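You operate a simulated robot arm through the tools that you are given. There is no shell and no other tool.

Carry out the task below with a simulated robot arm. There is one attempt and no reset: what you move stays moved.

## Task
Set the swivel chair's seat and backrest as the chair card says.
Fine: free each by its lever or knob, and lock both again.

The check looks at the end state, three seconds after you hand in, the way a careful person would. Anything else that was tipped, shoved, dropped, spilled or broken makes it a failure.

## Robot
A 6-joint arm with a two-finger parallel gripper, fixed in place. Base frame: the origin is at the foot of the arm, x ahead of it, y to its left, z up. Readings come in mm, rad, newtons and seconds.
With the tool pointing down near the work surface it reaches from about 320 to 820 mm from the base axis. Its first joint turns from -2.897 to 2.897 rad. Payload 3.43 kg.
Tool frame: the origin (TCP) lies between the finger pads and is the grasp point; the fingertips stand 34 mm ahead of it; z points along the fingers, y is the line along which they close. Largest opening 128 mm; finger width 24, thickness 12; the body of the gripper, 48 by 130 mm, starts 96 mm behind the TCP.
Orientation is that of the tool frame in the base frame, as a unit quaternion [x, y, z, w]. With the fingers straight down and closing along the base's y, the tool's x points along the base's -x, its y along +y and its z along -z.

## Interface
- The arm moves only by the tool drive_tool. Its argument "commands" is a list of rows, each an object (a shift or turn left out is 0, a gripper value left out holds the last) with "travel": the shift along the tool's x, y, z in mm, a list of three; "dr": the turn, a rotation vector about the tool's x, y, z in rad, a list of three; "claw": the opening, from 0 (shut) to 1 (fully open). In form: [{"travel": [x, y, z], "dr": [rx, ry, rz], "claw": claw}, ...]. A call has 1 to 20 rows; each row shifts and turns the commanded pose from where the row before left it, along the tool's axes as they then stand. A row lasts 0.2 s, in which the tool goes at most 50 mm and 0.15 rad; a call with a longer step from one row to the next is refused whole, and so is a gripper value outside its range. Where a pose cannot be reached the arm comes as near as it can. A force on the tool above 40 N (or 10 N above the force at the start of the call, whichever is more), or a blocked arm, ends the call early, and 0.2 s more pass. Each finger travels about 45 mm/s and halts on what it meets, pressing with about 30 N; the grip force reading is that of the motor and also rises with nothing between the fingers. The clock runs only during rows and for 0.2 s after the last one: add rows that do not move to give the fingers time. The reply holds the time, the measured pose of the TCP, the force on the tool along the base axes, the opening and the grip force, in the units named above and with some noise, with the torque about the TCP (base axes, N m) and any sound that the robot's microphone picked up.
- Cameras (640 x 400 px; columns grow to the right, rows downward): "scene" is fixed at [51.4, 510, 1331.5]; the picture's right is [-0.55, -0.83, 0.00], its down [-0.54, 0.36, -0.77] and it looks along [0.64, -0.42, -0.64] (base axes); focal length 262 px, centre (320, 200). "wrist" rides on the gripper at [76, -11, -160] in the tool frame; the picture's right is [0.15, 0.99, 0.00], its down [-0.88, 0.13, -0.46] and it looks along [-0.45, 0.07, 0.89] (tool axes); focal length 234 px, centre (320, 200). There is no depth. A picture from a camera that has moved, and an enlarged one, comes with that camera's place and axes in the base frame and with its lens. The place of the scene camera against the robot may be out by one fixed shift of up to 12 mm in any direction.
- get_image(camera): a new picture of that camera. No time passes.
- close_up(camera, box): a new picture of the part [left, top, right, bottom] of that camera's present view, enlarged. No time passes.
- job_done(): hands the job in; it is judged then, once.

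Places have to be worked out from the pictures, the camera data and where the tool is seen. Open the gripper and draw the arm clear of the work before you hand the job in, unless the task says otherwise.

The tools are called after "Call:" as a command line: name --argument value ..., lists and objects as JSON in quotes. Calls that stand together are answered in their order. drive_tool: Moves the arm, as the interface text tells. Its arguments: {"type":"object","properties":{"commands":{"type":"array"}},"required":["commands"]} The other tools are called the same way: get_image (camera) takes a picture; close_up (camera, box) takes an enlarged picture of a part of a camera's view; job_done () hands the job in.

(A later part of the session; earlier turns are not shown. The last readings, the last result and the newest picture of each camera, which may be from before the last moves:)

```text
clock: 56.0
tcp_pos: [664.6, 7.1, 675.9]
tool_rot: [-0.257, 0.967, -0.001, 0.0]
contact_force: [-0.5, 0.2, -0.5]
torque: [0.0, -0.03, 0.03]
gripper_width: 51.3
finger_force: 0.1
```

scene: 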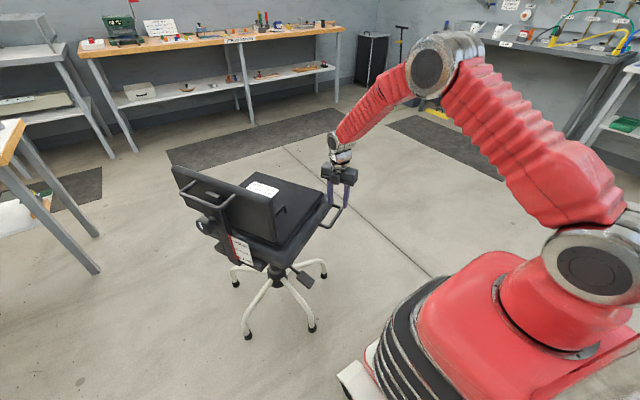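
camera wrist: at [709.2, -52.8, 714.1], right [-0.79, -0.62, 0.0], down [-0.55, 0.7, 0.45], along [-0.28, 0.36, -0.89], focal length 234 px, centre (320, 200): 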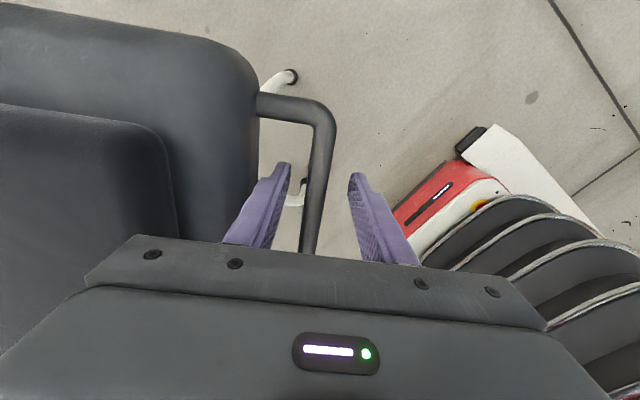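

The seat held when released. Now I move to the viewing place on the robot side of the chair, clear of handle and lever, and lean the tool so the camera sees the column.

Call:
drive_tool --commands '[{"travel": [40, 0, 0]}, {"travel": [38, 20, 0]}, {"travel": [0, 40, 0]}, {"travel": [0, 40, 0]}, {"travel": [0, 40, 0]}, {"travel": [0, 35, 20]}, {"travel": [0, 0, 45]}, {"travel": [0, 0, 45]}, {"dr": [0, -0.1, 0]}, {"dr": [0, -0.1, 0]}]'

Call:
get_image --camera "wrist"

```text
clock: 58.2
tcp_pos: [508.2, 126.2, 564.8]
tool_rot: [-0.259, 0.963, 0.026, 0.064]
contact_force: [0.1, -0.6, 0.1]
torque: [-0.01, 0.01, -0.02]
gripper_width: 51.2
finger_force: 0.0
out of reach, approached as far as the arm can: row 10
```

```text
taken
camera wrist: at [431.6, 67.2, 712.9], right [-0.62, 0.78, 0.0], down [0.64, 0.51, 0.57], along [0.45, 0.36, -0.82], focal length 234 px, centre (320, 200)
```

wrist: 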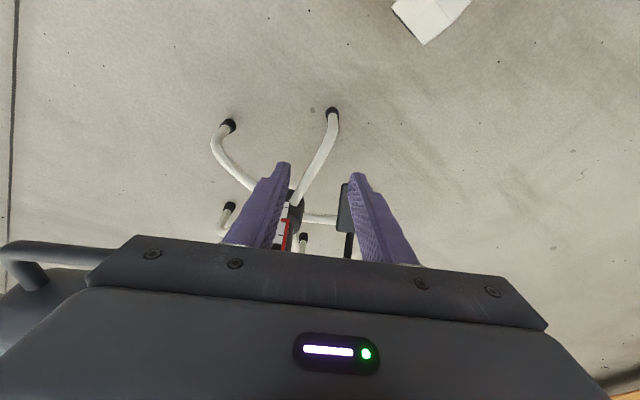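

The left finger hides the plate. I open the fingers fully.

Call:
drive_tool --commands '[{"claw": 1.0}, {}, {}, {}, {}]'

Call:
close_up --camera "wrist" --box '[240, 175, 360, 255]'

```text
clock: 59.4
tcp_pos: [508.6, 127.0, 565.4]
tool_rot: [-0.258, 0.964, 0.027, 0.063]
contact_force: [-0.2, -0.2, 0.3]
torque: [0.0, 0.02, 0.0]
gripper_width: 127.9
finger_force: 0.1
```

```text
5.00 times, centred on (300, 215) of wrist
camera zoom: at [431.5, 67.4, 713.0], right [-0.62, 0.78, 0.0], down [0.64, 0.51, 0.57], along [0.45, 0.36, -0.82], focal length 1171 px, centre (420, 125)
```

zoom: 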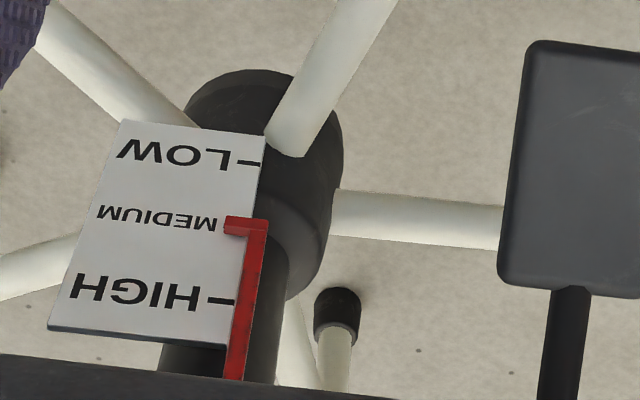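

The pointer covers the MEDIUM tick. I enlarge further to judge its height and parallax.

Call:
close_up --camera "wrist" --box '[270, 195, 300, 240]'

Call:
close_up --camera "wrist" --box '[276, 208, 296, 224]'

```text
8.89 times, centred on (285, 218) of wrist
camera zoom: at [431.5, 67.4, 713.0], right [-0.62, 0.78, 0.0], down [0.64, 0.51, 0.57], along [0.45, 0.36, -0.82], focal length 2082 px, centre (631, 44)
```

zoom: 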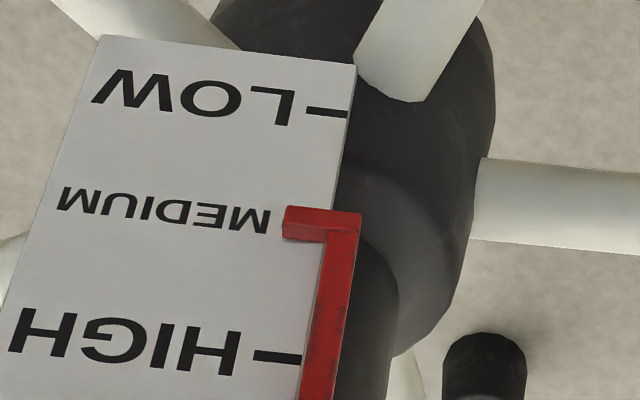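

```text
16.00 times, centred on (286, 216) of wrist
camera zoom: at [431.5, 67.4, 713.0], right [-0.62, 0.78, 0.0], down [0.64, 0.51, 0.57], along [0.45, 0.36, -0.82], focal length 3747 px, centre (864, -56)
```

zoom: 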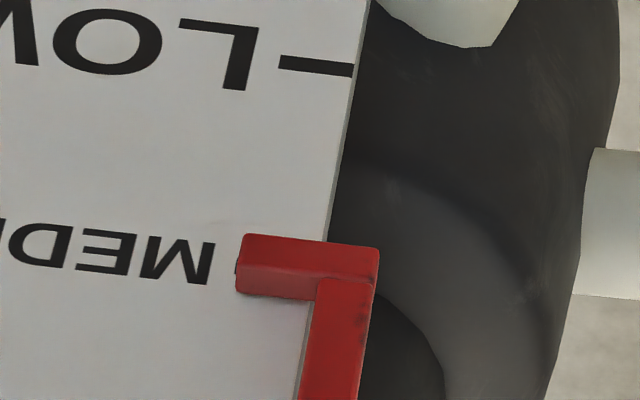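

The hook's back edge against the plate puts its centre about 2 mm above the MEDIUM tick — good. Now I look at the lever's present place before locking it again.

Call:
close_up --camera "scene" --box '[280, 240, 340, 300]'

Call:
get_image --camera "wrist"

```text
6.67 times, centred on (310, 270) of scene
camera zoom: at [51.4, 510.0, 1331.5], right [-0.55, -0.83, 0.0], down [-0.54, 0.36, -0.77], along [0.64, -0.42, -0.64], focal length 1745 px, centre (387, -267)
```

zoom: 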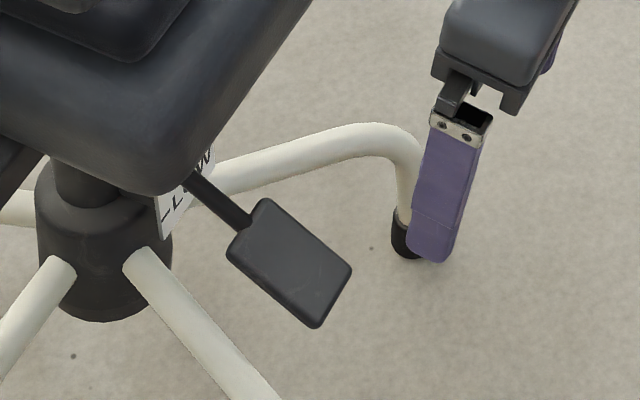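

```text
taken
camera wrist: at [431.5, 67.4, 713.0], right [-0.62, 0.78, 0.0], down [0.64, 0.51, 0.57], along [0.45, 0.36, -0.82], focal length 234 px, centre (320, 200)
```

wrist: 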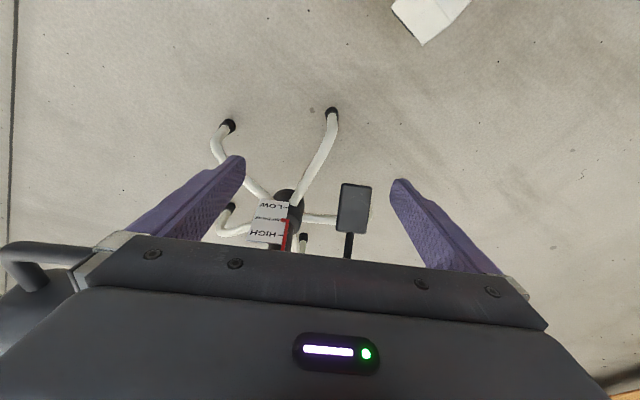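

The paddle seems to have risen partly with the seat. I enlarge it in the wrist view to get its place and tilt.

Call:
close_up --camera "wrist" --box '[315, 170, 395, 270]'

```text
4.00 times, centred on (355, 220) of wrist
camera zoom: at [431.5, 67.4, 713.0], right [-0.62, 0.78, 0.0], down [0.64, 0.51, 0.57], along [0.45, 0.36, -0.82], focal length 937 px, centre (180, 120)
```

zoom: 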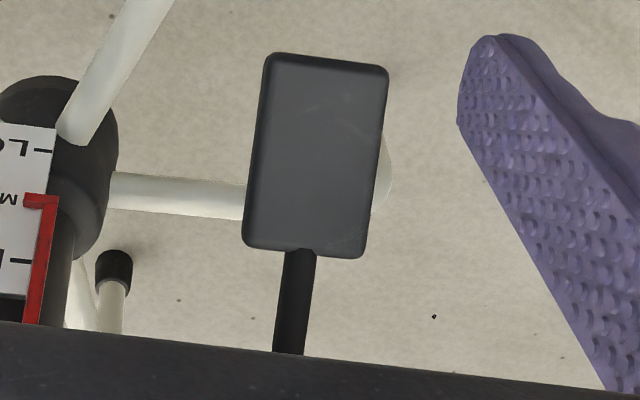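

The paddle now hangs about 33° down, its centre near (559, 231, 448), hinged to the seat further in. I bring the open fingers over it, keeping the tool leaning outward away from the seat rim.

Call:
drive_tool --commands '[{"travel": [0, 32.2, 0]}, {"travel": [0, 32.3, 0]}, {"travel": [-37.7, 0, 23.4]}, {"travel": [-37.7, 0, 23.4]}]'

Call:
get_image --camera "wrist"

Call:
close_up --camera "scene" --box '[260, 200, 350, 290]'

```text
clock: 60.4
tcp_pos: [544.4, 221.4, 531.7]
tool_rot: [-0.259, 0.963, 0.027, 0.063]
contact_force: [0.1, 0.8, 0.7]
torque: [0.01, 0.0, -0.02]
gripper_width: 128.1
finger_force: 0.1
```

```text
taken
camera wrist: at [467.4, 161.9, 679.2], right [-0.62, 0.78, 0.0], down [0.64, 0.51, 0.57], along [0.45, 0.36, -0.82], focal length 234 px, centre (320, 200)
```

wrist: 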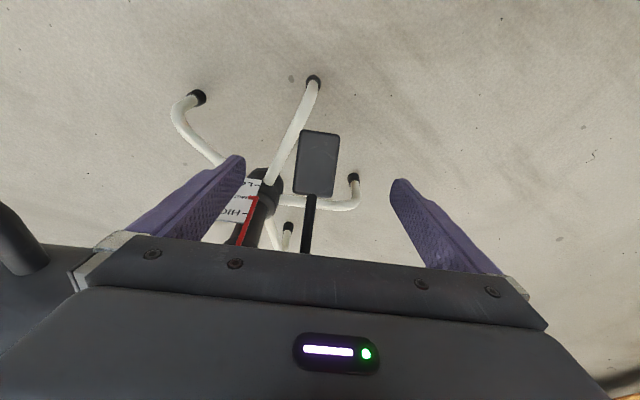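

```text
4.44 times, centred on (305, 245) of scene
camera zoom: at [51.4, 510.0, 1331.5], right [-0.55, -0.83, 0.0], down [-0.54, 0.36, -0.77], along [0.64, -0.42, -0.64], focal length 1164 px, centre (387, 0)
```

zoom: 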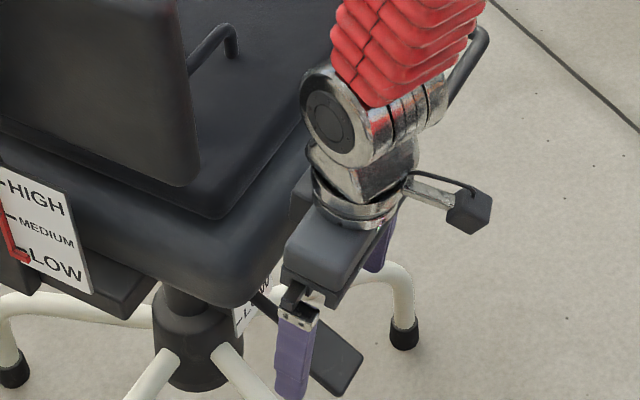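

The paddle lies between the fingers where expected. I descend to it, leaning a little further outward.

Call:
drive_tool --commands '[{"travel": [5, 0, 30]}, {"dr": [0, -0.06, 0]}, {"travel": [5, 0, 30]}]'

Call:
get_image --camera "wrist"

Call:
close_up --camera "scene" --box '[260, 200, 350, 290]'

```text
clock: 61.2
tcp_pos: [545.8, 223.1, 470.5]
tool_rot: [-0.258, 0.961, 0.034, 0.092]
contact_force: [0.1, 0.1, 0.4]
torque: [-0.04, 0.02, -0.04]
gripper_width: 128.1
finger_force: 0.0
```

```text
taken
camera wrist: at [461.3, 158.8, 612.5], right [-0.62, 0.78, -0.01], down [0.61, 0.49, 0.62], along [0.49, 0.38, -0.78], focal length 234 px, centre (320, 200)
```

wrist: 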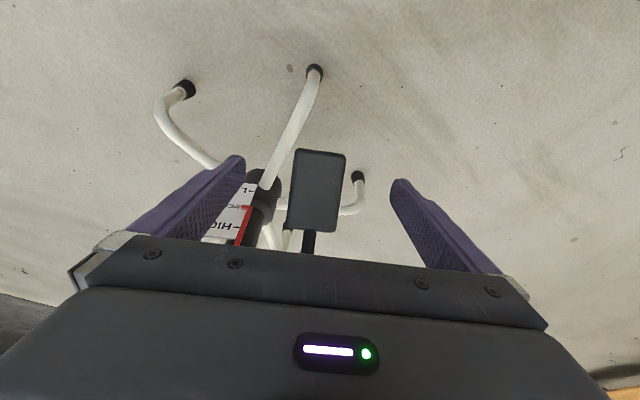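

```text
4.44 times, centred on (305, 245) of scene
camera zoom: at [51.4, 510.0, 1331.5], right [-0.55, -0.83, 0.0], down [-0.54, 0.36, -0.77], along [0.64, -0.42, -0.64], focal length 1164 px, centre (387, 0)
```

zoom: 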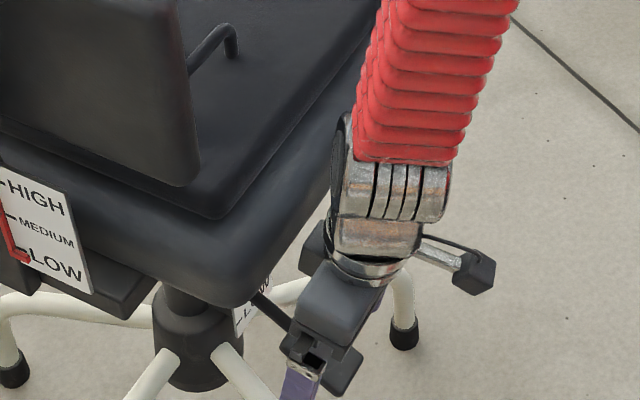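

Clear so far. I go down the last 30 mm and part-close to check centring.

Call:
drive_tool --commands '[{"travel": [1.5, 0, 15], "claw": 0.5}, {"travel": [1.5, 0, 15]}, {}, {}, {}]'

Call:
get_image --camera "wrist"

```text
clock: 62.4
tcp_pos: [547.5, 225.5, 441.1]
tool_rot: [-0.258, 0.961, 0.035, 0.092]
contact_force: [0.0, 0.0, -0.8]
torque: [-0.02, 0.02, 0.0]
gripper_width: 64.0
finger_force: 0.1
```

```text
taken
camera wrist: at [463.3, 161.9, 582.2], right [-0.62, 0.78, -0.01], down [0.61, 0.49, 0.62], along [0.49, 0.38, -0.78], focal length 234 px, centre (320, 200)
```

wrist: 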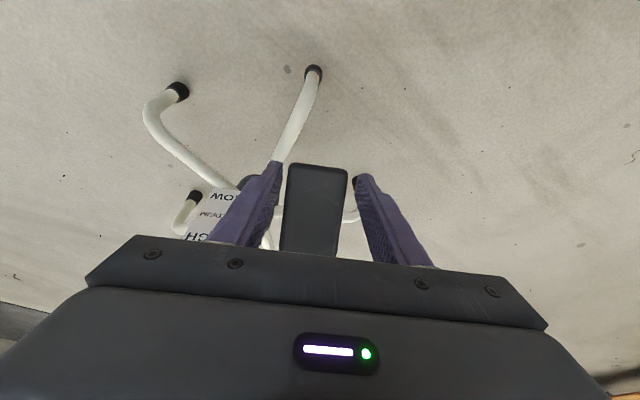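

Well centred and at the right depth. I close on the paddle.

Call:
drive_tool --commands '[{"travel": [0, -1, 0], "claw": 0.25}, {}, {}, {}]'

```text
clock: 63.4
tcp_pos: [549.1, 224.7, 440.7]
tool_rot: [-0.256, 0.962, 0.035, 0.093]
contact_force: [10.7, -9.5, 0.4]
torque: [-0.1, 0.26, -0.91]
gripper_width: 45.1
finger_force: 30.2
```

Held. I relieve the side force and raise the paddle along its arc (hinge about 172 mm further in), first third.

Call:
drive_tool --commands '[{"travel": [0, -2, 0]}, {"travel": [1.03, 0, -3.17]}, {"travel": [1.03, 0, -3.17]}, {"travel": [1.03, 0, -3.17]}, {"travel": [1.03, 0, -3.17]}, {"travel": [1.03, 0, -3.17]}, {"travel": [1.03, 0, -3.17]}, {"travel": [1.03, 0, -3.17]}]'

Call:
get_image --camera "wrist"

Call:
close_up --camera "scene" --box '[260, 200, 350, 290]'

```text
clock: 65.2
tcp_pos: [539.4, 217.4, 460.6]
tool_rot: [-0.258, 0.961, 0.034, 0.092]
contact_force: [0.7, 6.2, -1.0]
torque: [-0.38, 0.81, -0.39]
gripper_width: 44.9
finger_force: 29.7
```

```text
taken
camera wrist: at [455.1, 153.2, 602.3], right [-0.62, 0.78, -0.01], down [0.61, 0.49, 0.62], along [0.49, 0.38, -0.78], focal length 234 px, centre (320, 200)
```

wrist: 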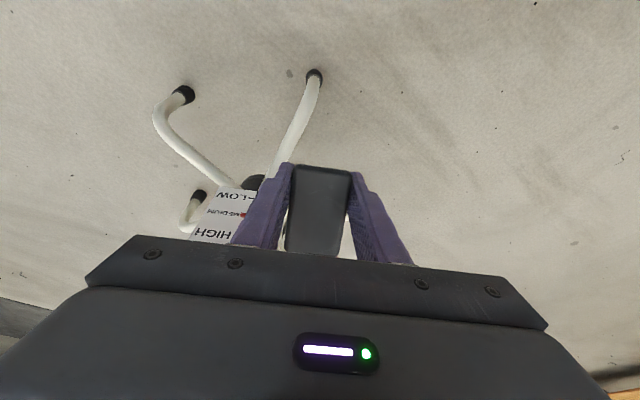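

```text
4.44 times, centred on (305, 245) of scene
camera zoom: at [51.4, 510.0, 1331.5], right [-0.55, -0.83, 0.0], down [-0.54, 0.36, -0.77], along [0.64, -0.42, -0.64], focal length 1164 px, centre (387, 0)
```

zoom: 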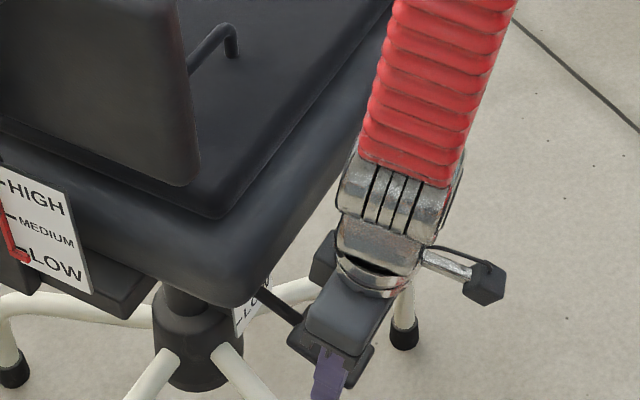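

The paddle follows with only small forces and the seat pointer still sits at MEDIUM. I continue along the arc.

Call:
drive_tool --commands '[{"travel": [0.54, 0, -2.94]}, {"travel": [0.54, 0, -2.94]}, {"travel": [0.54, 0, -2.94]}, {"travel": [0.54, 0, -2.94]}, {"travel": [0.54, 0, -2.94]}, {"travel": [0.54, 0, -2.94]}, {"travel": [0.54, 0, -2.94]}, {"travel": [0.16, 0, -3]}, {"travel": [0.16, 0, -3]}, {"travel": [0.16, 0, -3]}, {"travel": [0.16, 0, -3]}]'

Call:
get_image --camera "wrist"

Call:
close_up --camera "scene" --box '[160, 160, 360, 345]'

```text
clock: 67.6
tcp_pos: [529.9, 211.2, 492.7]
tool_rot: [-0.257, 0.961, 0.035, 0.092]
contact_force: [-0.5, 0.7, -0.3]
torque: [-0.53, 0.75, -0.46]
gripper_width: 44.9
finger_force: 29.9
```

```text
taken
camera wrist: at [446.2, 147.4, 634.0], right [-0.62, 0.78, -0.01], down [0.61, 0.49, 0.62], along [0.49, 0.38, -0.78], focal length 234 px, centre (320, 200)
```

wrist: 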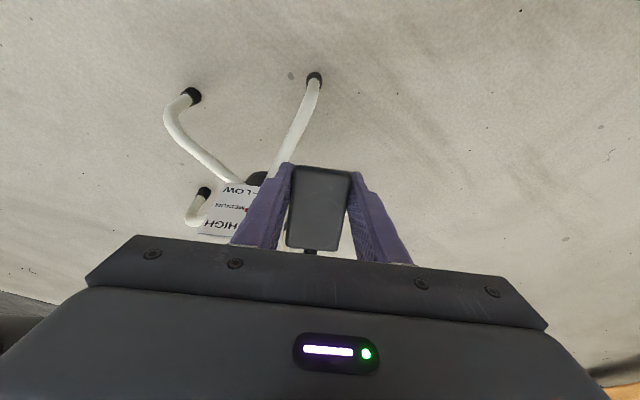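

```text
2.16 times, centred on (260, 252) of scene
camera zoom: at [51.4, 510.0, 1331.5], right [-0.55, -0.83, 0.0], down [-0.54, 0.36, -0.77], along [0.64, -0.42, -0.64], focal length 566 px, centre (450, 86)
```

zoom: 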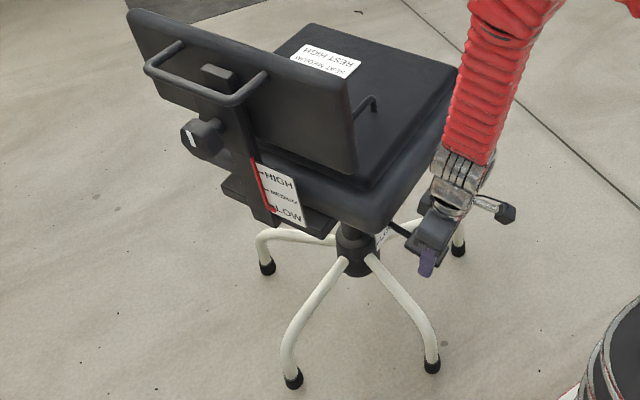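

Following well. I continue upward toward horizontal, in two smaller parts to catch the stop.

Call:
drive_tool --commands '[{"travel": [0.16, 0, -3]}, {"travel": [0.16, 0, -3]}, {"travel": [0.1, 0, -3]}, {"travel": [0, 0, -3]}, {"travel": [-0.1, 0, -3]}, {"travel": [-0.23, 0, -3]}, {"travel": [-0.23, 0, -3]}, {"travel": [-0.23, 0, -3]}]'

Call:
get_image --camera "wrist"

Call:
close_up --camera "scene" --box '[160, 160, 360, 345]'

```text
clock: 69.4
tcp_pos: [527.0, 207.4, 514.5]
tool_rot: [-0.258, 0.961, 0.035, 0.093]
contact_force: [-6.7, 1.5, 0.1]
torque: [-0.58, 0.69, -0.14]
gripper_width: 45.0
finger_force: 30.1
```

```text
taken
camera wrist: at [442.9, 144.3, 656.7], right [-0.62, 0.78, -0.01], down [0.61, 0.49, 0.62], along [0.49, 0.38, -0.78], focal length 234 px, centre (320, 200)
```

wrist: 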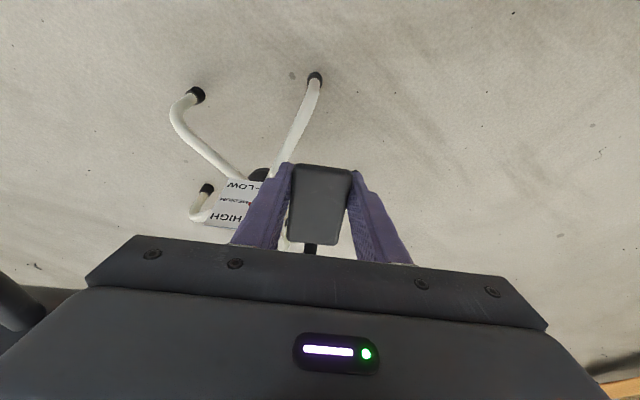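

```text
2.16 times, centred on (260, 252) of scene
camera zoom: at [51.4, 510.0, 1331.5], right [-0.55, -0.83, 0.0], down [-0.54, 0.36, -0.77], along [0.64, -0.42, -0.64], focal length 566 px, centre (450, 86)
```

zoom: 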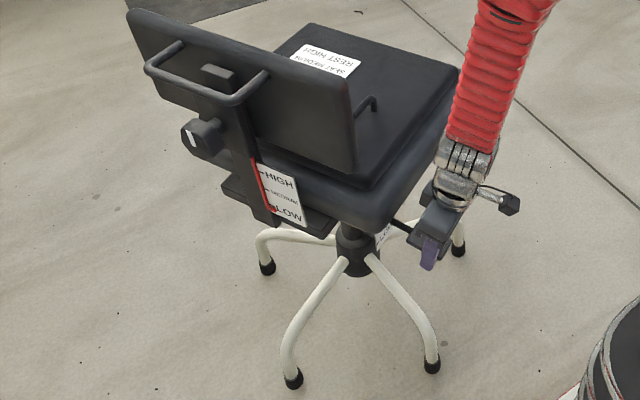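

Still light. I go on in 2 mm steps, looking for the upper stop.

Call:
drive_tool --commands '[{"travel": [-0.2, 0, -2]}, {"travel": [-0.2, 0, -2]}, {"travel": [-0.2, 0, -2]}, {"travel": [-0.2, 0, -2]}]'

Call:
close_up --camera "wrist" --box '[180, 140, 380, 260]'

Call:
close_up --camera "scene" --box '[160, 160, 360, 345]'

```text
clock: 70.4
tcp_pos: [526.0, 208.8, 523.7]
tool_rot: [-0.257, 0.962, 0.034, 0.092]
contact_force: [-7.1, -4.1, 0.4]
torque: [-0.65, 0.61, -0.62]
gripper_width: 45.0
finger_force: 29.7
```

```text
3.20 times, centred on (280, 200) of wrist
camera zoom: at [442.5, 144.6, 665.0], right [-0.62, 0.79, -0.01], down [0.61, 0.49, 0.62], along [0.49, 0.38, -0.78], focal length 749 px, centre (448, 200)
```

zoom: 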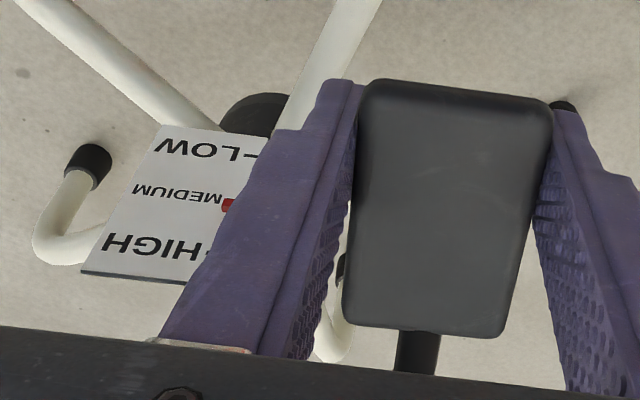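

```text
2.16 times, centred on (260, 252) of scene
camera zoom: at [51.4, 510.0, 1331.5], right [-0.55, -0.83, 0.0], down [-0.54, 0.36, -0.77], along [0.64, -0.42, -0.64], focal length 566 px, centre (450, 86)
```

zoom: 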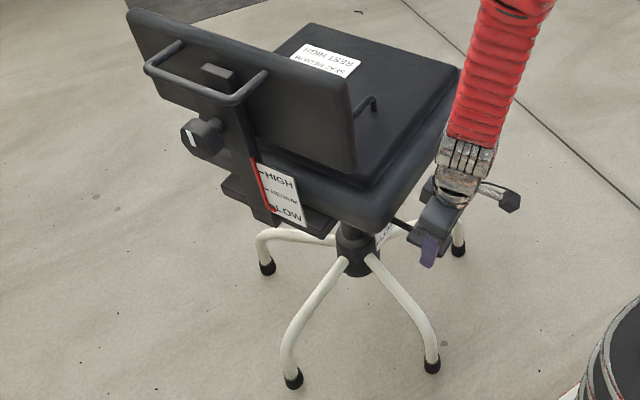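

Pointer still at MEDIUM. I keep raising in 2 mm steps.

Call:
drive_tool --commands '[{"travel": [-0.1, 0, -2]}, {"travel": [0, 0, -2]}, {"travel": [0, 0, -2]}]'

Call:
close_up --camera "wrist" --box '[180, 140, 380, 260]'

```text
clock: 71.2
tcp_pos: [527.2, 208.5, 530.0]
tool_rot: [-0.257, 0.961, 0.035, 0.093]
contact_force: [0.2, -2.8, -0.1]
torque: [-0.52, 0.69, -0.84]
gripper_width: 44.8
finger_force: 29.6
```

```text
3.20 times, centred on (280, 200) of wrist
camera zoom: at [442.1, 144.4, 671.3], right [-0.62, 0.78, -0.01], down [0.61, 0.49, 0.62], along [0.49, 0.38, -0.78], focal length 749 px, centre (448, 200)
```

zoom: 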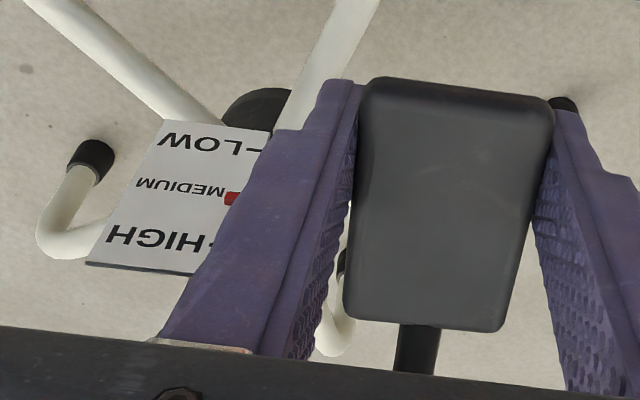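

No stop yet; three more small steps.

Call:
drive_tool --commands '[{"travel": [0, 0, -2]}, {"travel": [0, 0, -2]}, {"travel": [0, 0, -2]}]'

Call:
close_up --camera "wrist" --box '[180, 140, 380, 260]'

Call:
close_up --camera "scene" --box '[160, 160, 360, 345]'

```text
clock: 72.0
tcp_pos: [526.5, 207.4, 536.2]
tool_rot: [-0.258, 0.961, 0.035, 0.092]
contact_force: [8.3, 2.2, -0.3]
torque: [-0.51, 0.63, -0.76]
gripper_width: 45.0
finger_force: 30.0
```

```text
3.20 times, centred on (280, 200) of wrist
camera zoom: at [441.5, 143.8, 677.3], right [-0.62, 0.78, -0.01], down [0.61, 0.49, 0.62], along [0.49, 0.38, -0.78], focal length 749 px, centre (448, 200)
```

zoom: 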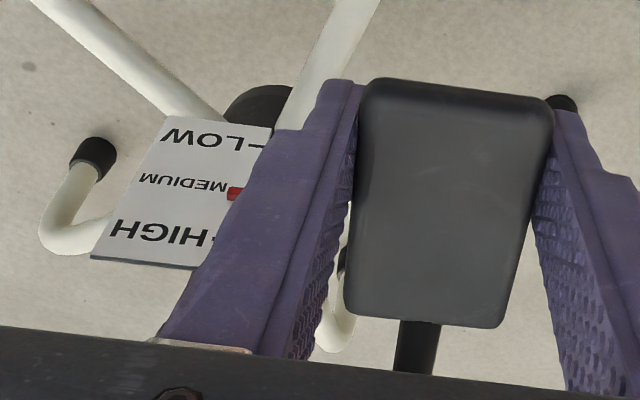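

```text
2.16 times, centred on (260, 252) of scene
camera zoom: at [51.4, 510.0, 1331.5], right [-0.55, -0.83, 0.0], down [-0.54, 0.36, -0.77], along [0.64, -0.42, -0.64], focal length 566 px, centre (450, 86)
```

zoom: 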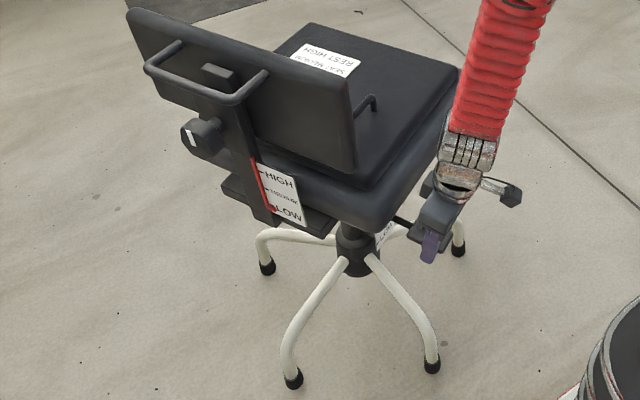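

Still no vertical resistance; a slight inward pull, so I follow inward a bit and keep raising.

Call:
drive_tool --commands '[{"travel": [-1, 0, -2]}, {"travel": [-0.5, 0, -2]}, {"travel": [-0.5, 0, -2]}]'

Call:
close_up --camera "wrist" --box '[180, 140, 380, 260]'

```text
clock: 72.8
tcp_pos: [525.9, 207.3, 542.2]
tool_rot: [-0.258, 0.961, 0.035, 0.093]
contact_force: [7.8, -0.7, 0.6]
torque: [-0.59, 0.58, -0.78]
gripper_width: 44.6
finger_force: 30.6
```

```text
3.20 times, centred on (280, 200) of wrist
camera zoom: at [441.2, 143.4, 683.4], right [-0.62, 0.78, -0.01], down [0.61, 0.49, 0.62], along [0.49, 0.38, -0.78], focal length 749 px, centre (448, 200)
```

zoom: 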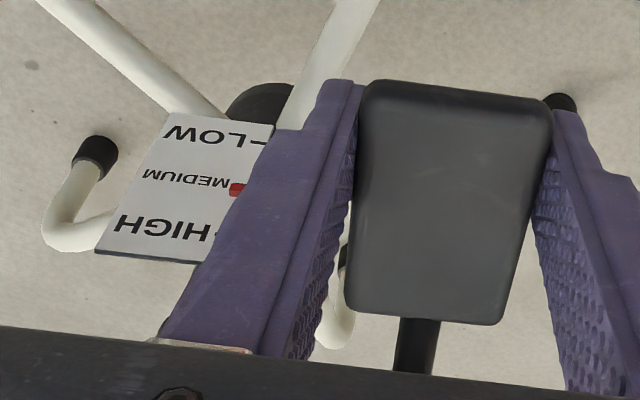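

By its foreshortening the paddle is still roughly 5° below level. I continue in small steps.

Call:
drive_tool --commands '[{"travel": [-1, 0, -2]}, {"travel": [-0.5, 0, -2]}, {"travel": [-0.5, 0, -2]}, {"travel": [-0.4, 0, -2]}]'

Call:
close_up --camera "wrist" --box '[180, 140, 380, 260]'

Call:
close_up --camera "scene" --box '[160, 160, 360, 345]'

```text
clock: 73.8
tcp_pos: [524.5, 206.8, 549.8]
tool_rot: [-0.258, 0.961, 0.035, 0.091]
contact_force: [6.1, -6.5, 0.3]
torque: [-0.3, -0.02, -0.84]
gripper_width: 44.9
finger_force: 30.2
```

```text
3.20 times, centred on (280, 200) of wrist
camera zoom: at [441.1, 143.6, 690.8], right [-0.62, 0.78, -0.01], down [0.61, 0.49, 0.62], along [0.49, 0.38, -0.78], focal length 749 px, centre (448, 200)
```

zoom: 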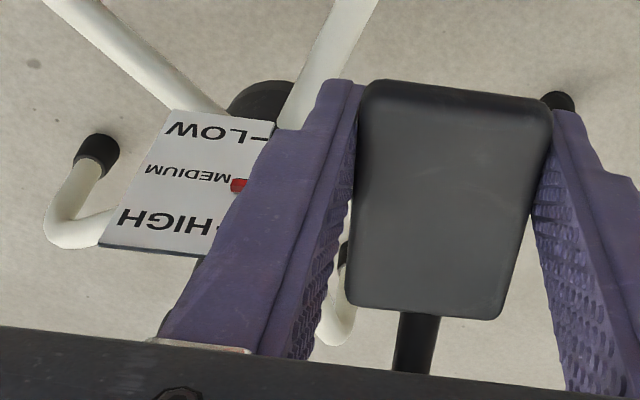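

```text
2.16 times, centred on (260, 252) of scene
camera zoom: at [51.4, 510.0, 1331.5], right [-0.55, -0.83, 0.0], down [-0.54, 0.36, -0.77], along [0.64, -0.42, -0.64], focal length 566 px, centre (450, 86)
```

zoom: 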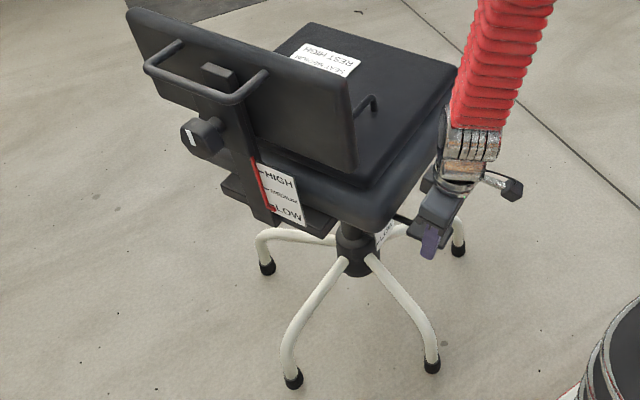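

Torque changed but no vertical resistance yet; three more steps.

Call:
drive_tool --commands '[{"travel": [-0.4, 0, -2]}, {"travel": [-0.4, 0, -2]}, {"travel": [-0.4, 0, -2]}]'

Call:
close_up --camera "wrist" --box '[180, 140, 380, 260]'

```text
clock: 74.6
tcp_pos: [525.8, 207.3, 556.4]
tool_rot: [-0.258, 0.961, 0.035, 0.092]
contact_force: [-3.5, -1.1, 0.2]
torque: [-0.33, 0.05, -0.71]
gripper_width: 44.9
finger_force: 30.1
```

```text
3.20 times, centred on (280, 200) of wrist
camera zoom: at [441.5, 143.8, 697.6], right [-0.62, 0.78, -0.01], down [0.61, 0.49, 0.62], along [0.49, 0.38, -0.78], focal length 749 px, centre (448, 200)
```

zoom: 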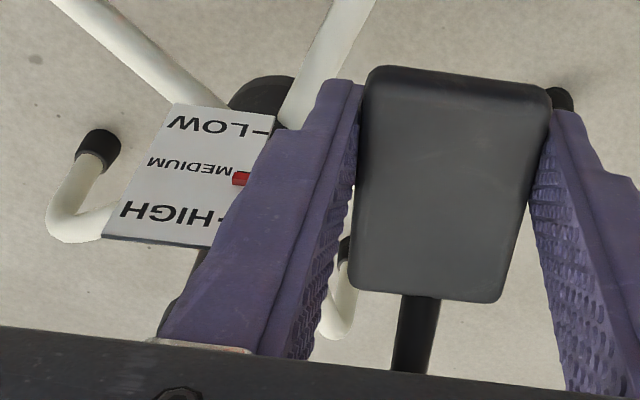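

The paddle now stays put while the fingers slid up past it, so the lever is at its upper stop. I check the pointer in close-up for any seat motion.

Call:
close_up --camera "wrist" --box '[205, 165, 275, 220]'

Call:
close_up --camera "scene" --box '[260, 200, 350, 290]'

```text
7.27 times, centred on (240, 192) of wrist
camera zoom: at [441.5, 143.8, 697.6], right [-0.62, 0.78, -0.01], down [0.61, 0.49, 0.62], along [0.49, 0.38, -0.78], focal length 1703 px, centre (902, 254)
```

zoom: 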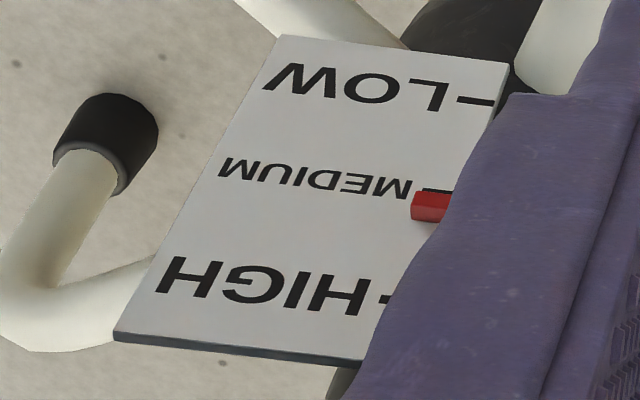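

```text
4.44 times, centred on (305, 245) of scene
camera zoom: at [51.4, 510.0, 1331.5], right [-0.55, -0.83, 0.0], down [-0.54, 0.36, -0.77], along [0.64, -0.42, -0.64], focal length 1164 px, centre (387, 0)
```

zoom: 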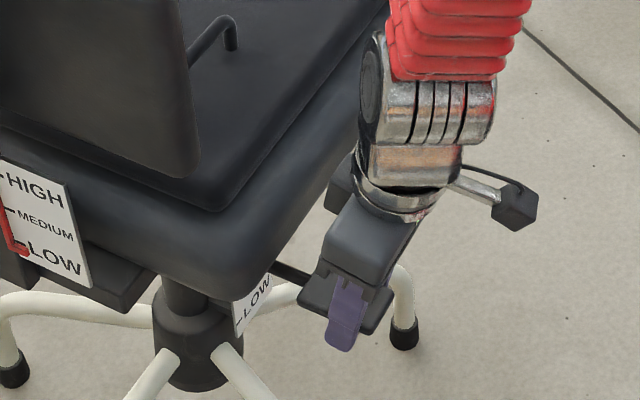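

The pointer now looks higher than the MEDIUM tick, so the seat crept up while I raised the lever. I let go and back off to measure properly.

Call:
drive_tool --commands '[{"claw": 0.6}, {}, {}, {}, {"travel": [5, 0, -40]}, {"travel": [10, 0, -40]}]'

Call:
get_image --camera "wrist"

Call:
close_up --camera "scene" --box '[270, 220, 350, 290]'

```text
clock: 76.0
tcp_pos: [500.1, 190.8, 634.6]
tool_rot: [-0.257, 0.961, 0.035, 0.092]
contact_force: [0.6, 0.4, -0.2]
torque: [0.03, -0.01, -0.01]
gripper_width: 76.6
finger_force: 0.2
```

```text
taken
camera wrist: at [415.5, 125.9, 775.5], right [-0.62, 0.78, -0.01], down [0.61, 0.49, 0.62], along [0.49, 0.38, -0.78], focal length 234 px, centre (320, 200)
```

wrist: 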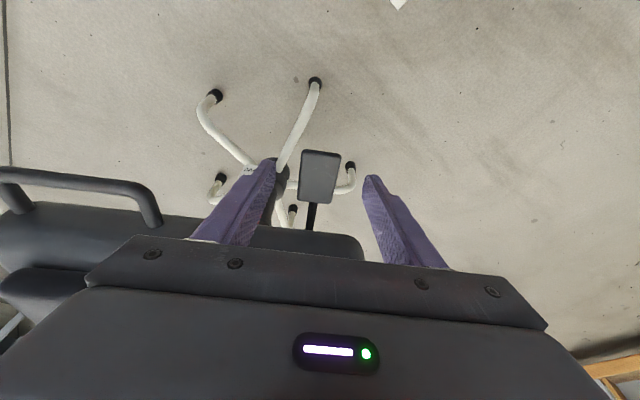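

```text
5.71 times, centred on (310, 255) of scene
camera zoom: at [51.4, 510.0, 1331.5], right [-0.55, -0.83, 0.0], down [-0.54, 0.36, -0.77], along [0.64, -0.42, -0.64], focal length 1496 px, centre (377, -114)
```

zoom: 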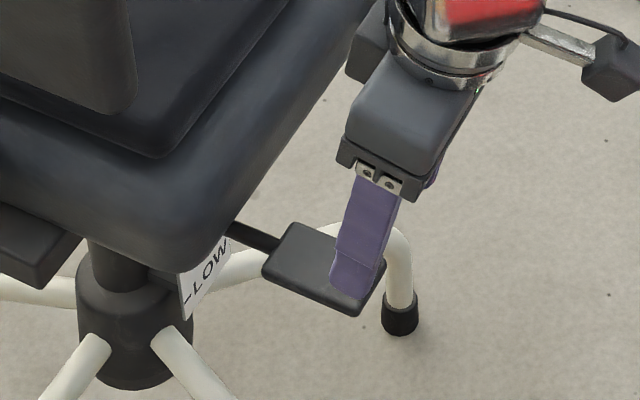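

The lever is about level again. I go to the earlier viewing place to read the seat scale.

Call:
drive_tool --commands '[{"travel": [12, -32, 0], "claw": 1.0}, {"travel": [12, -32, 0]}, {"travel": [0, 0, 35]}, {"travel": [0, 0, 35]}]'

Call:
get_image --camera "wrist"

```text
clock: 77.0
tcp_pos: [522.2, 133.2, 558.8]
tool_rot: [-0.258, 0.961, 0.035, 0.092]
contact_force: [-0.1, -0.3, 0.7]
torque: [-0.02, 0.01, -0.01]
gripper_width: 127.9
finger_force: 0.1
```

```text
taken
camera wrist: at [438.3, 68.4, 699.9], right [-0.62, 0.78, -0.01], down [0.61, 0.49, 0.62], along [0.49, 0.38, -0.78], focal length 234 px, centre (320, 200)
```

wrist: 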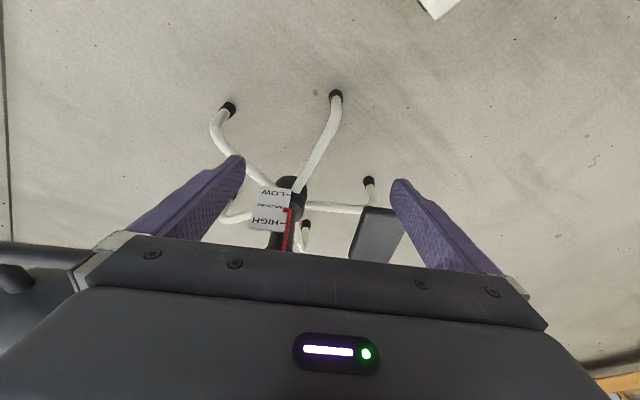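

I enlarge the scale and pointer.

Call:
close_up --camera "wrist" --box '[240, 175, 320, 245]'

Call:
close_up --camera "wrist" --box '[272, 196, 300, 218]'

Call:
close_up --camera "scene" --box '[270, 220, 350, 290]'

```text
5.71 times, centred on (280, 210) of wrist
camera zoom: at [438.3, 68.4, 699.9], right [-0.62, 0.78, -0.01], down [0.61, 0.49, 0.62], along [0.49, 0.38, -0.78], focal length 1338 px, centre (549, 143)
```

zoom: 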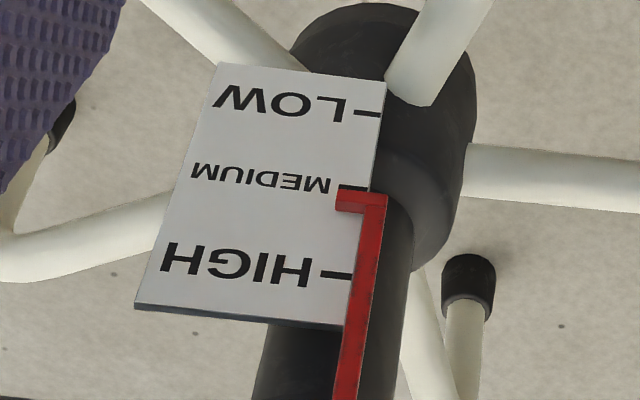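

```text
16.00 times, centred on (286, 207) of wrist
camera zoom: at [438.3, 68.4, 699.9], right [-0.62, 0.78, -0.01], down [0.61, 0.49, 0.62], along [0.49, 0.38, -0.78], focal length 3747 px, centre (864, 88)
```

zoom: 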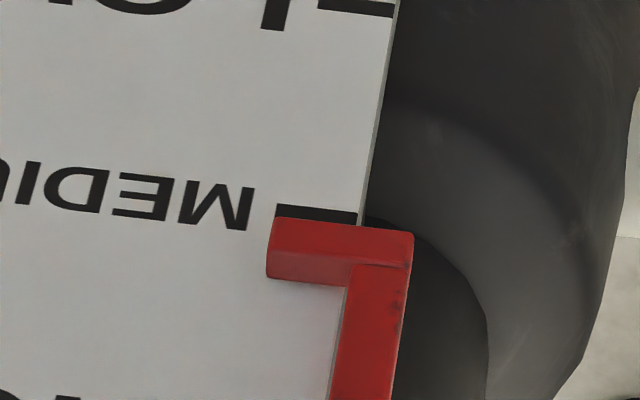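

```text
5.71 times, centred on (310, 255) of scene
camera zoom: at [51.4, 510.0, 1331.5], right [-0.55, -0.83, 0.0], down [-0.54, 0.36, -0.77], along [0.64, -0.42, -0.64], focal length 1496 px, centre (377, -114)
```

zoom: 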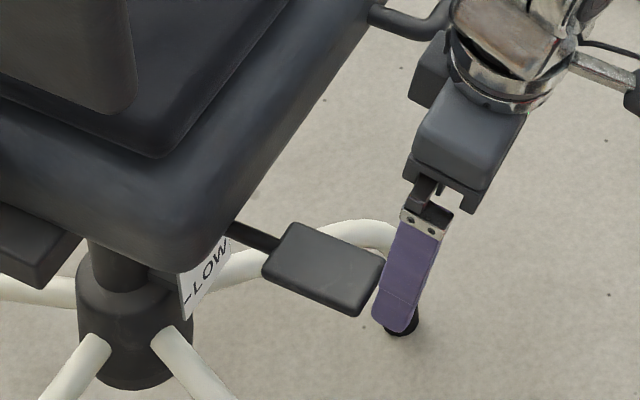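

The pointer now reads roughly 13 mm above MEDIUM, so the seat crept up while the lever was being raised. I will free the lever again, lower the seat, and lock it with less drag. First: close fingers and go above the paddle.

Call:
drive_tool --commands '[{"travel": [0, 0, -45], "claw": 0.0}, {"travel": [-26, 33.4, 7.4]}, {"travel": [-26, 33.4, 7.4]}, {}, {}, {}]'

Call:
get_image --camera "wrist"

Call:
close_up --camera "scene" --box '[270, 220, 350, 290]'

```text
clock: 78.4
tcp_pos: [526.9, 210.2, 598.5]
tool_rot: [-0.257, 0.961, 0.034, 0.093]
contact_force: [1.1, 0.2, 0.1]
torque: [0.0, 0.01, 0.0]
gripper_width: 3.1
finger_force: 0.0
```

```text
taken
camera wrist: at [441.9, 146.3, 739.9], right [-0.62, 0.78, -0.01], down [0.61, 0.49, 0.62], along [0.49, 0.38, -0.78], focal length 234 px, centre (320, 200)
```

wrist: 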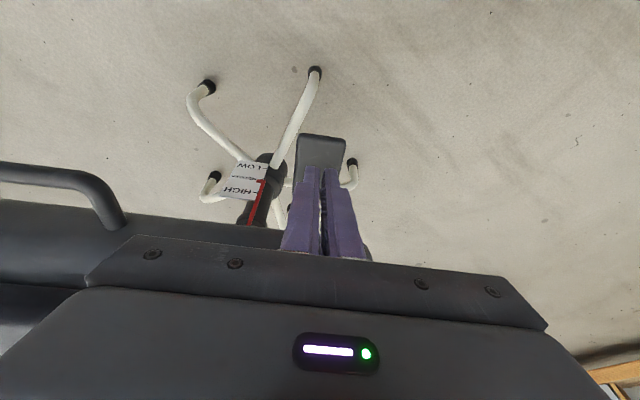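

```text
5.71 times, centred on (310, 255) of scene
camera zoom: at [51.4, 510.0, 1331.5], right [-0.55, -0.83, 0.0], down [-0.54, 0.36, -0.77], along [0.64, -0.42, -0.64], focal length 1496 px, centre (377, -114)
```

zoom: 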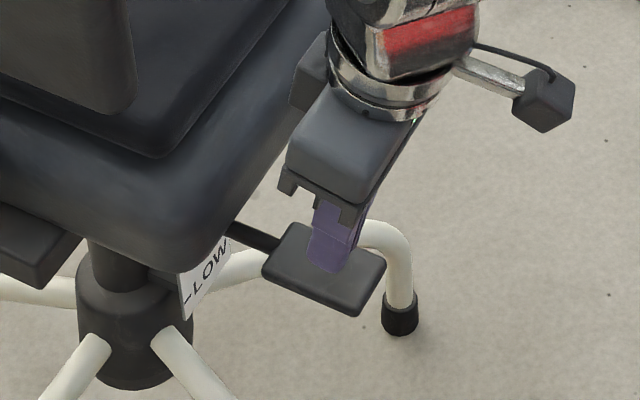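

The fingertips hover over the paddle and the scale stays in view. I press the lever down along its arc in steps.

Call:
drive_tool --commands '[{"travel": [0, 0, 5]}, {"travel": [0, 0, 5]}, {"travel": [0, 0, 4]}, {"travel": [0, 0, 4]}, {"travel": [0, 0, 4]}, {"travel": [0, 0, 4]}, {"travel": [-0.3, 0, 4]}, {"travel": [-0.3, 0, 4]}, {"travel": [-0.3, 0, 4]}, {"travel": [-0.3, 0, 4]}]'

Call:
get_image --camera "wrist"

Call:
close_up --camera "scene" --box '[270, 220, 350, 290]'

```text
clock: 80.6
tcp_pos: [536.7, 217.6, 557.3]
tool_rot: [-0.257, 0.961, 0.035, 0.092]
contact_force: [-0.6, -1.3, 1.3]
torque: [-0.11, 0.06, -0.01]
gripper_width: 0.0
finger_force: 30.4
```

```text
taken
camera wrist: at [452.9, 153.0, 698.4], right [-0.62, 0.78, -0.01], down [0.61, 0.49, 0.62], along [0.49, 0.38, -0.78], focal length 234 px, centre (320, 200)
```

wrist: 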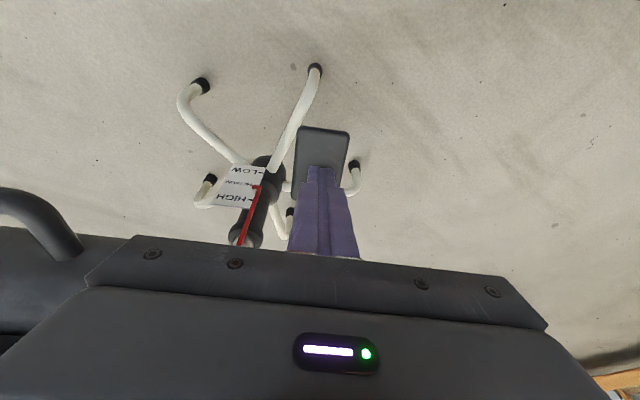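

```text
5.71 times, centred on (310, 255) of scene
camera zoom: at [51.4, 510.0, 1331.5], right [-0.55, -0.83, 0.0], down [-0.54, 0.36, -0.77], along [0.64, -0.42, -0.64], focal length 1496 px, centre (377, -114)
```

zoom: 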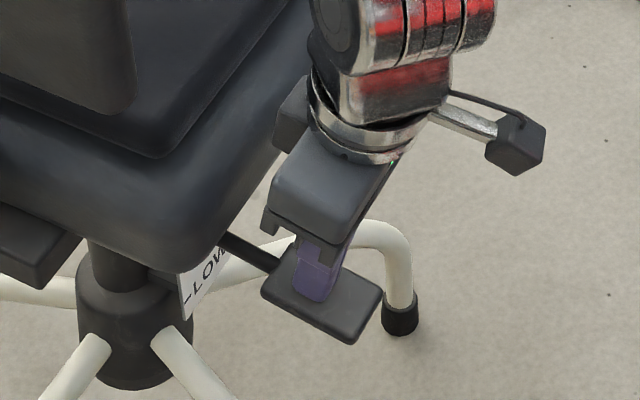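

The lever follows; to keep the gripper body clear of the seat I now move straight down.

Call:
drive_tool --commands '[{"travel": [0.8, 0, 4]}, {"travel": [0.8, 0, 4]}, {"travel": [0.8, 0, 4]}, {"travel": [0.8, 0, 4]}, {"travel": [0.8, 0, 4]}, {"travel": [0.8, 0, 4]}, {"travel": [0.8, 0, 4]}, {"travel": [0.8, 0, 4]}]'

Call:
get_image --camera "wrist"

Call:
close_up --camera "scene" --box '[270, 220, 350, 290]'

```text
clock: 82.4
tcp_pos: [535.7, 217.7, 523.6]
tool_rot: [-0.256, 0.962, 0.035, 0.092]
contact_force: [0.2, 0.5, 0.9]
torque: [0.02, -0.01, -0.02]
gripper_width: 0.0
finger_force: 30.3
```

```text
taken
camera wrist: at [452.4, 154.4, 665.3], right [-0.62, 0.78, -0.01], down [0.61, 0.49, 0.62], along [0.49, 0.38, -0.78], focal length 234 px, centre (320, 200)
```

wrist: 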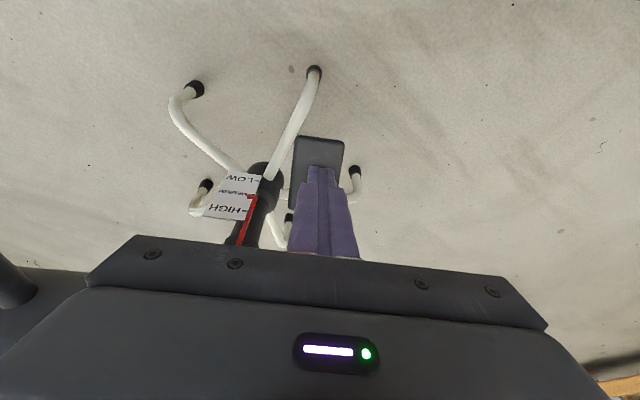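

```text
5.71 times, centred on (310, 255) of scene
camera zoom: at [51.4, 510.0, 1331.5], right [-0.55, -0.83, 0.0], down [-0.54, 0.36, -0.77], along [0.64, -0.42, -0.64], focal length 1496 px, centre (377, -114)
```

zoom: 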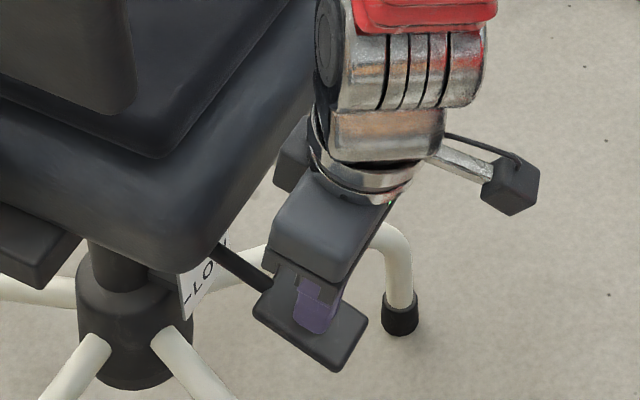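

Seat is unchanged so far. I continue down.

Call:
drive_tool --commands '[{"travel": [0.8, 0, 4]}, {"travel": [0.8, 0, 4]}, {"travel": [0.8, 0, 4]}, {"travel": [0.8, 0, 4]}, {"travel": [0.8, 0, 4]}, {"travel": [0.8, 0, 4]}, {"travel": [0.8, 0, 4]}, {"travel": [0.8, 0, 4]}]'

Call:
close_up --camera "wrist" --box '[190, 150, 350, 260]'

Call:
close_up --camera "scene" --box '[270, 220, 350, 290]'

```text
clock: 84.2
tcp_pos: [536.8, 218.5, 492.5]
tool_rot: [-0.257, 0.961, 0.034, 0.093]
contact_force: [0.4, 0.4, 1.6]
torque: [-0.01, 0.01, 0.0]
gripper_width: 0.1
finger_force: 30.1
```

```text
3.64 times, centred on (270, 205) of wrist
camera zoom: at [452.1, 154.5, 633.6], right [-0.62, 0.78, -0.01], down [0.61, 0.49, 0.62], along [0.49, 0.38, -0.78], focal length 852 px, centre (502, 182)
```

zoom: 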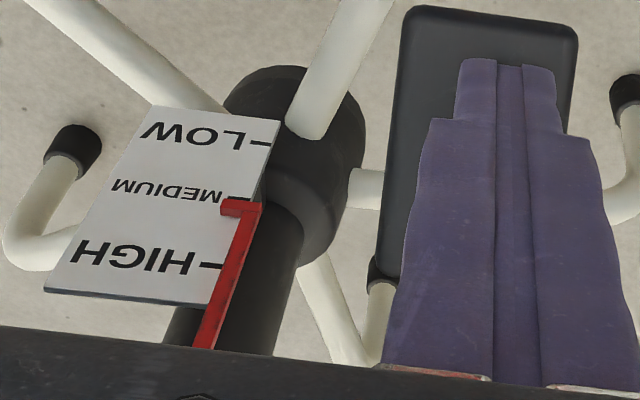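

```text
5.71 times, centred on (310, 255) of scene
camera zoom: at [51.4, 510.0, 1331.5], right [-0.55, -0.83, 0.0], down [-0.54, 0.36, -0.77], along [0.64, -0.42, -0.64], focal length 1496 px, centre (377, -114)
```

zoom: 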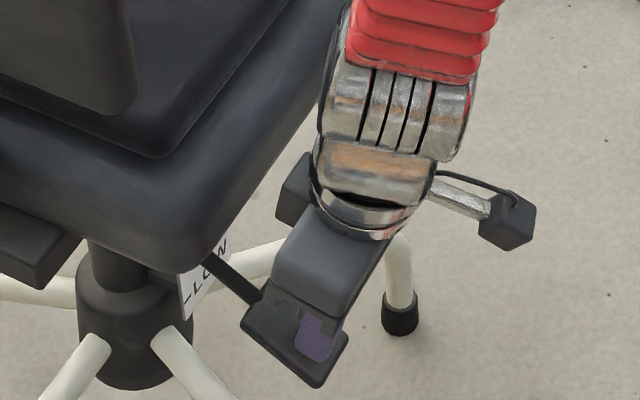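

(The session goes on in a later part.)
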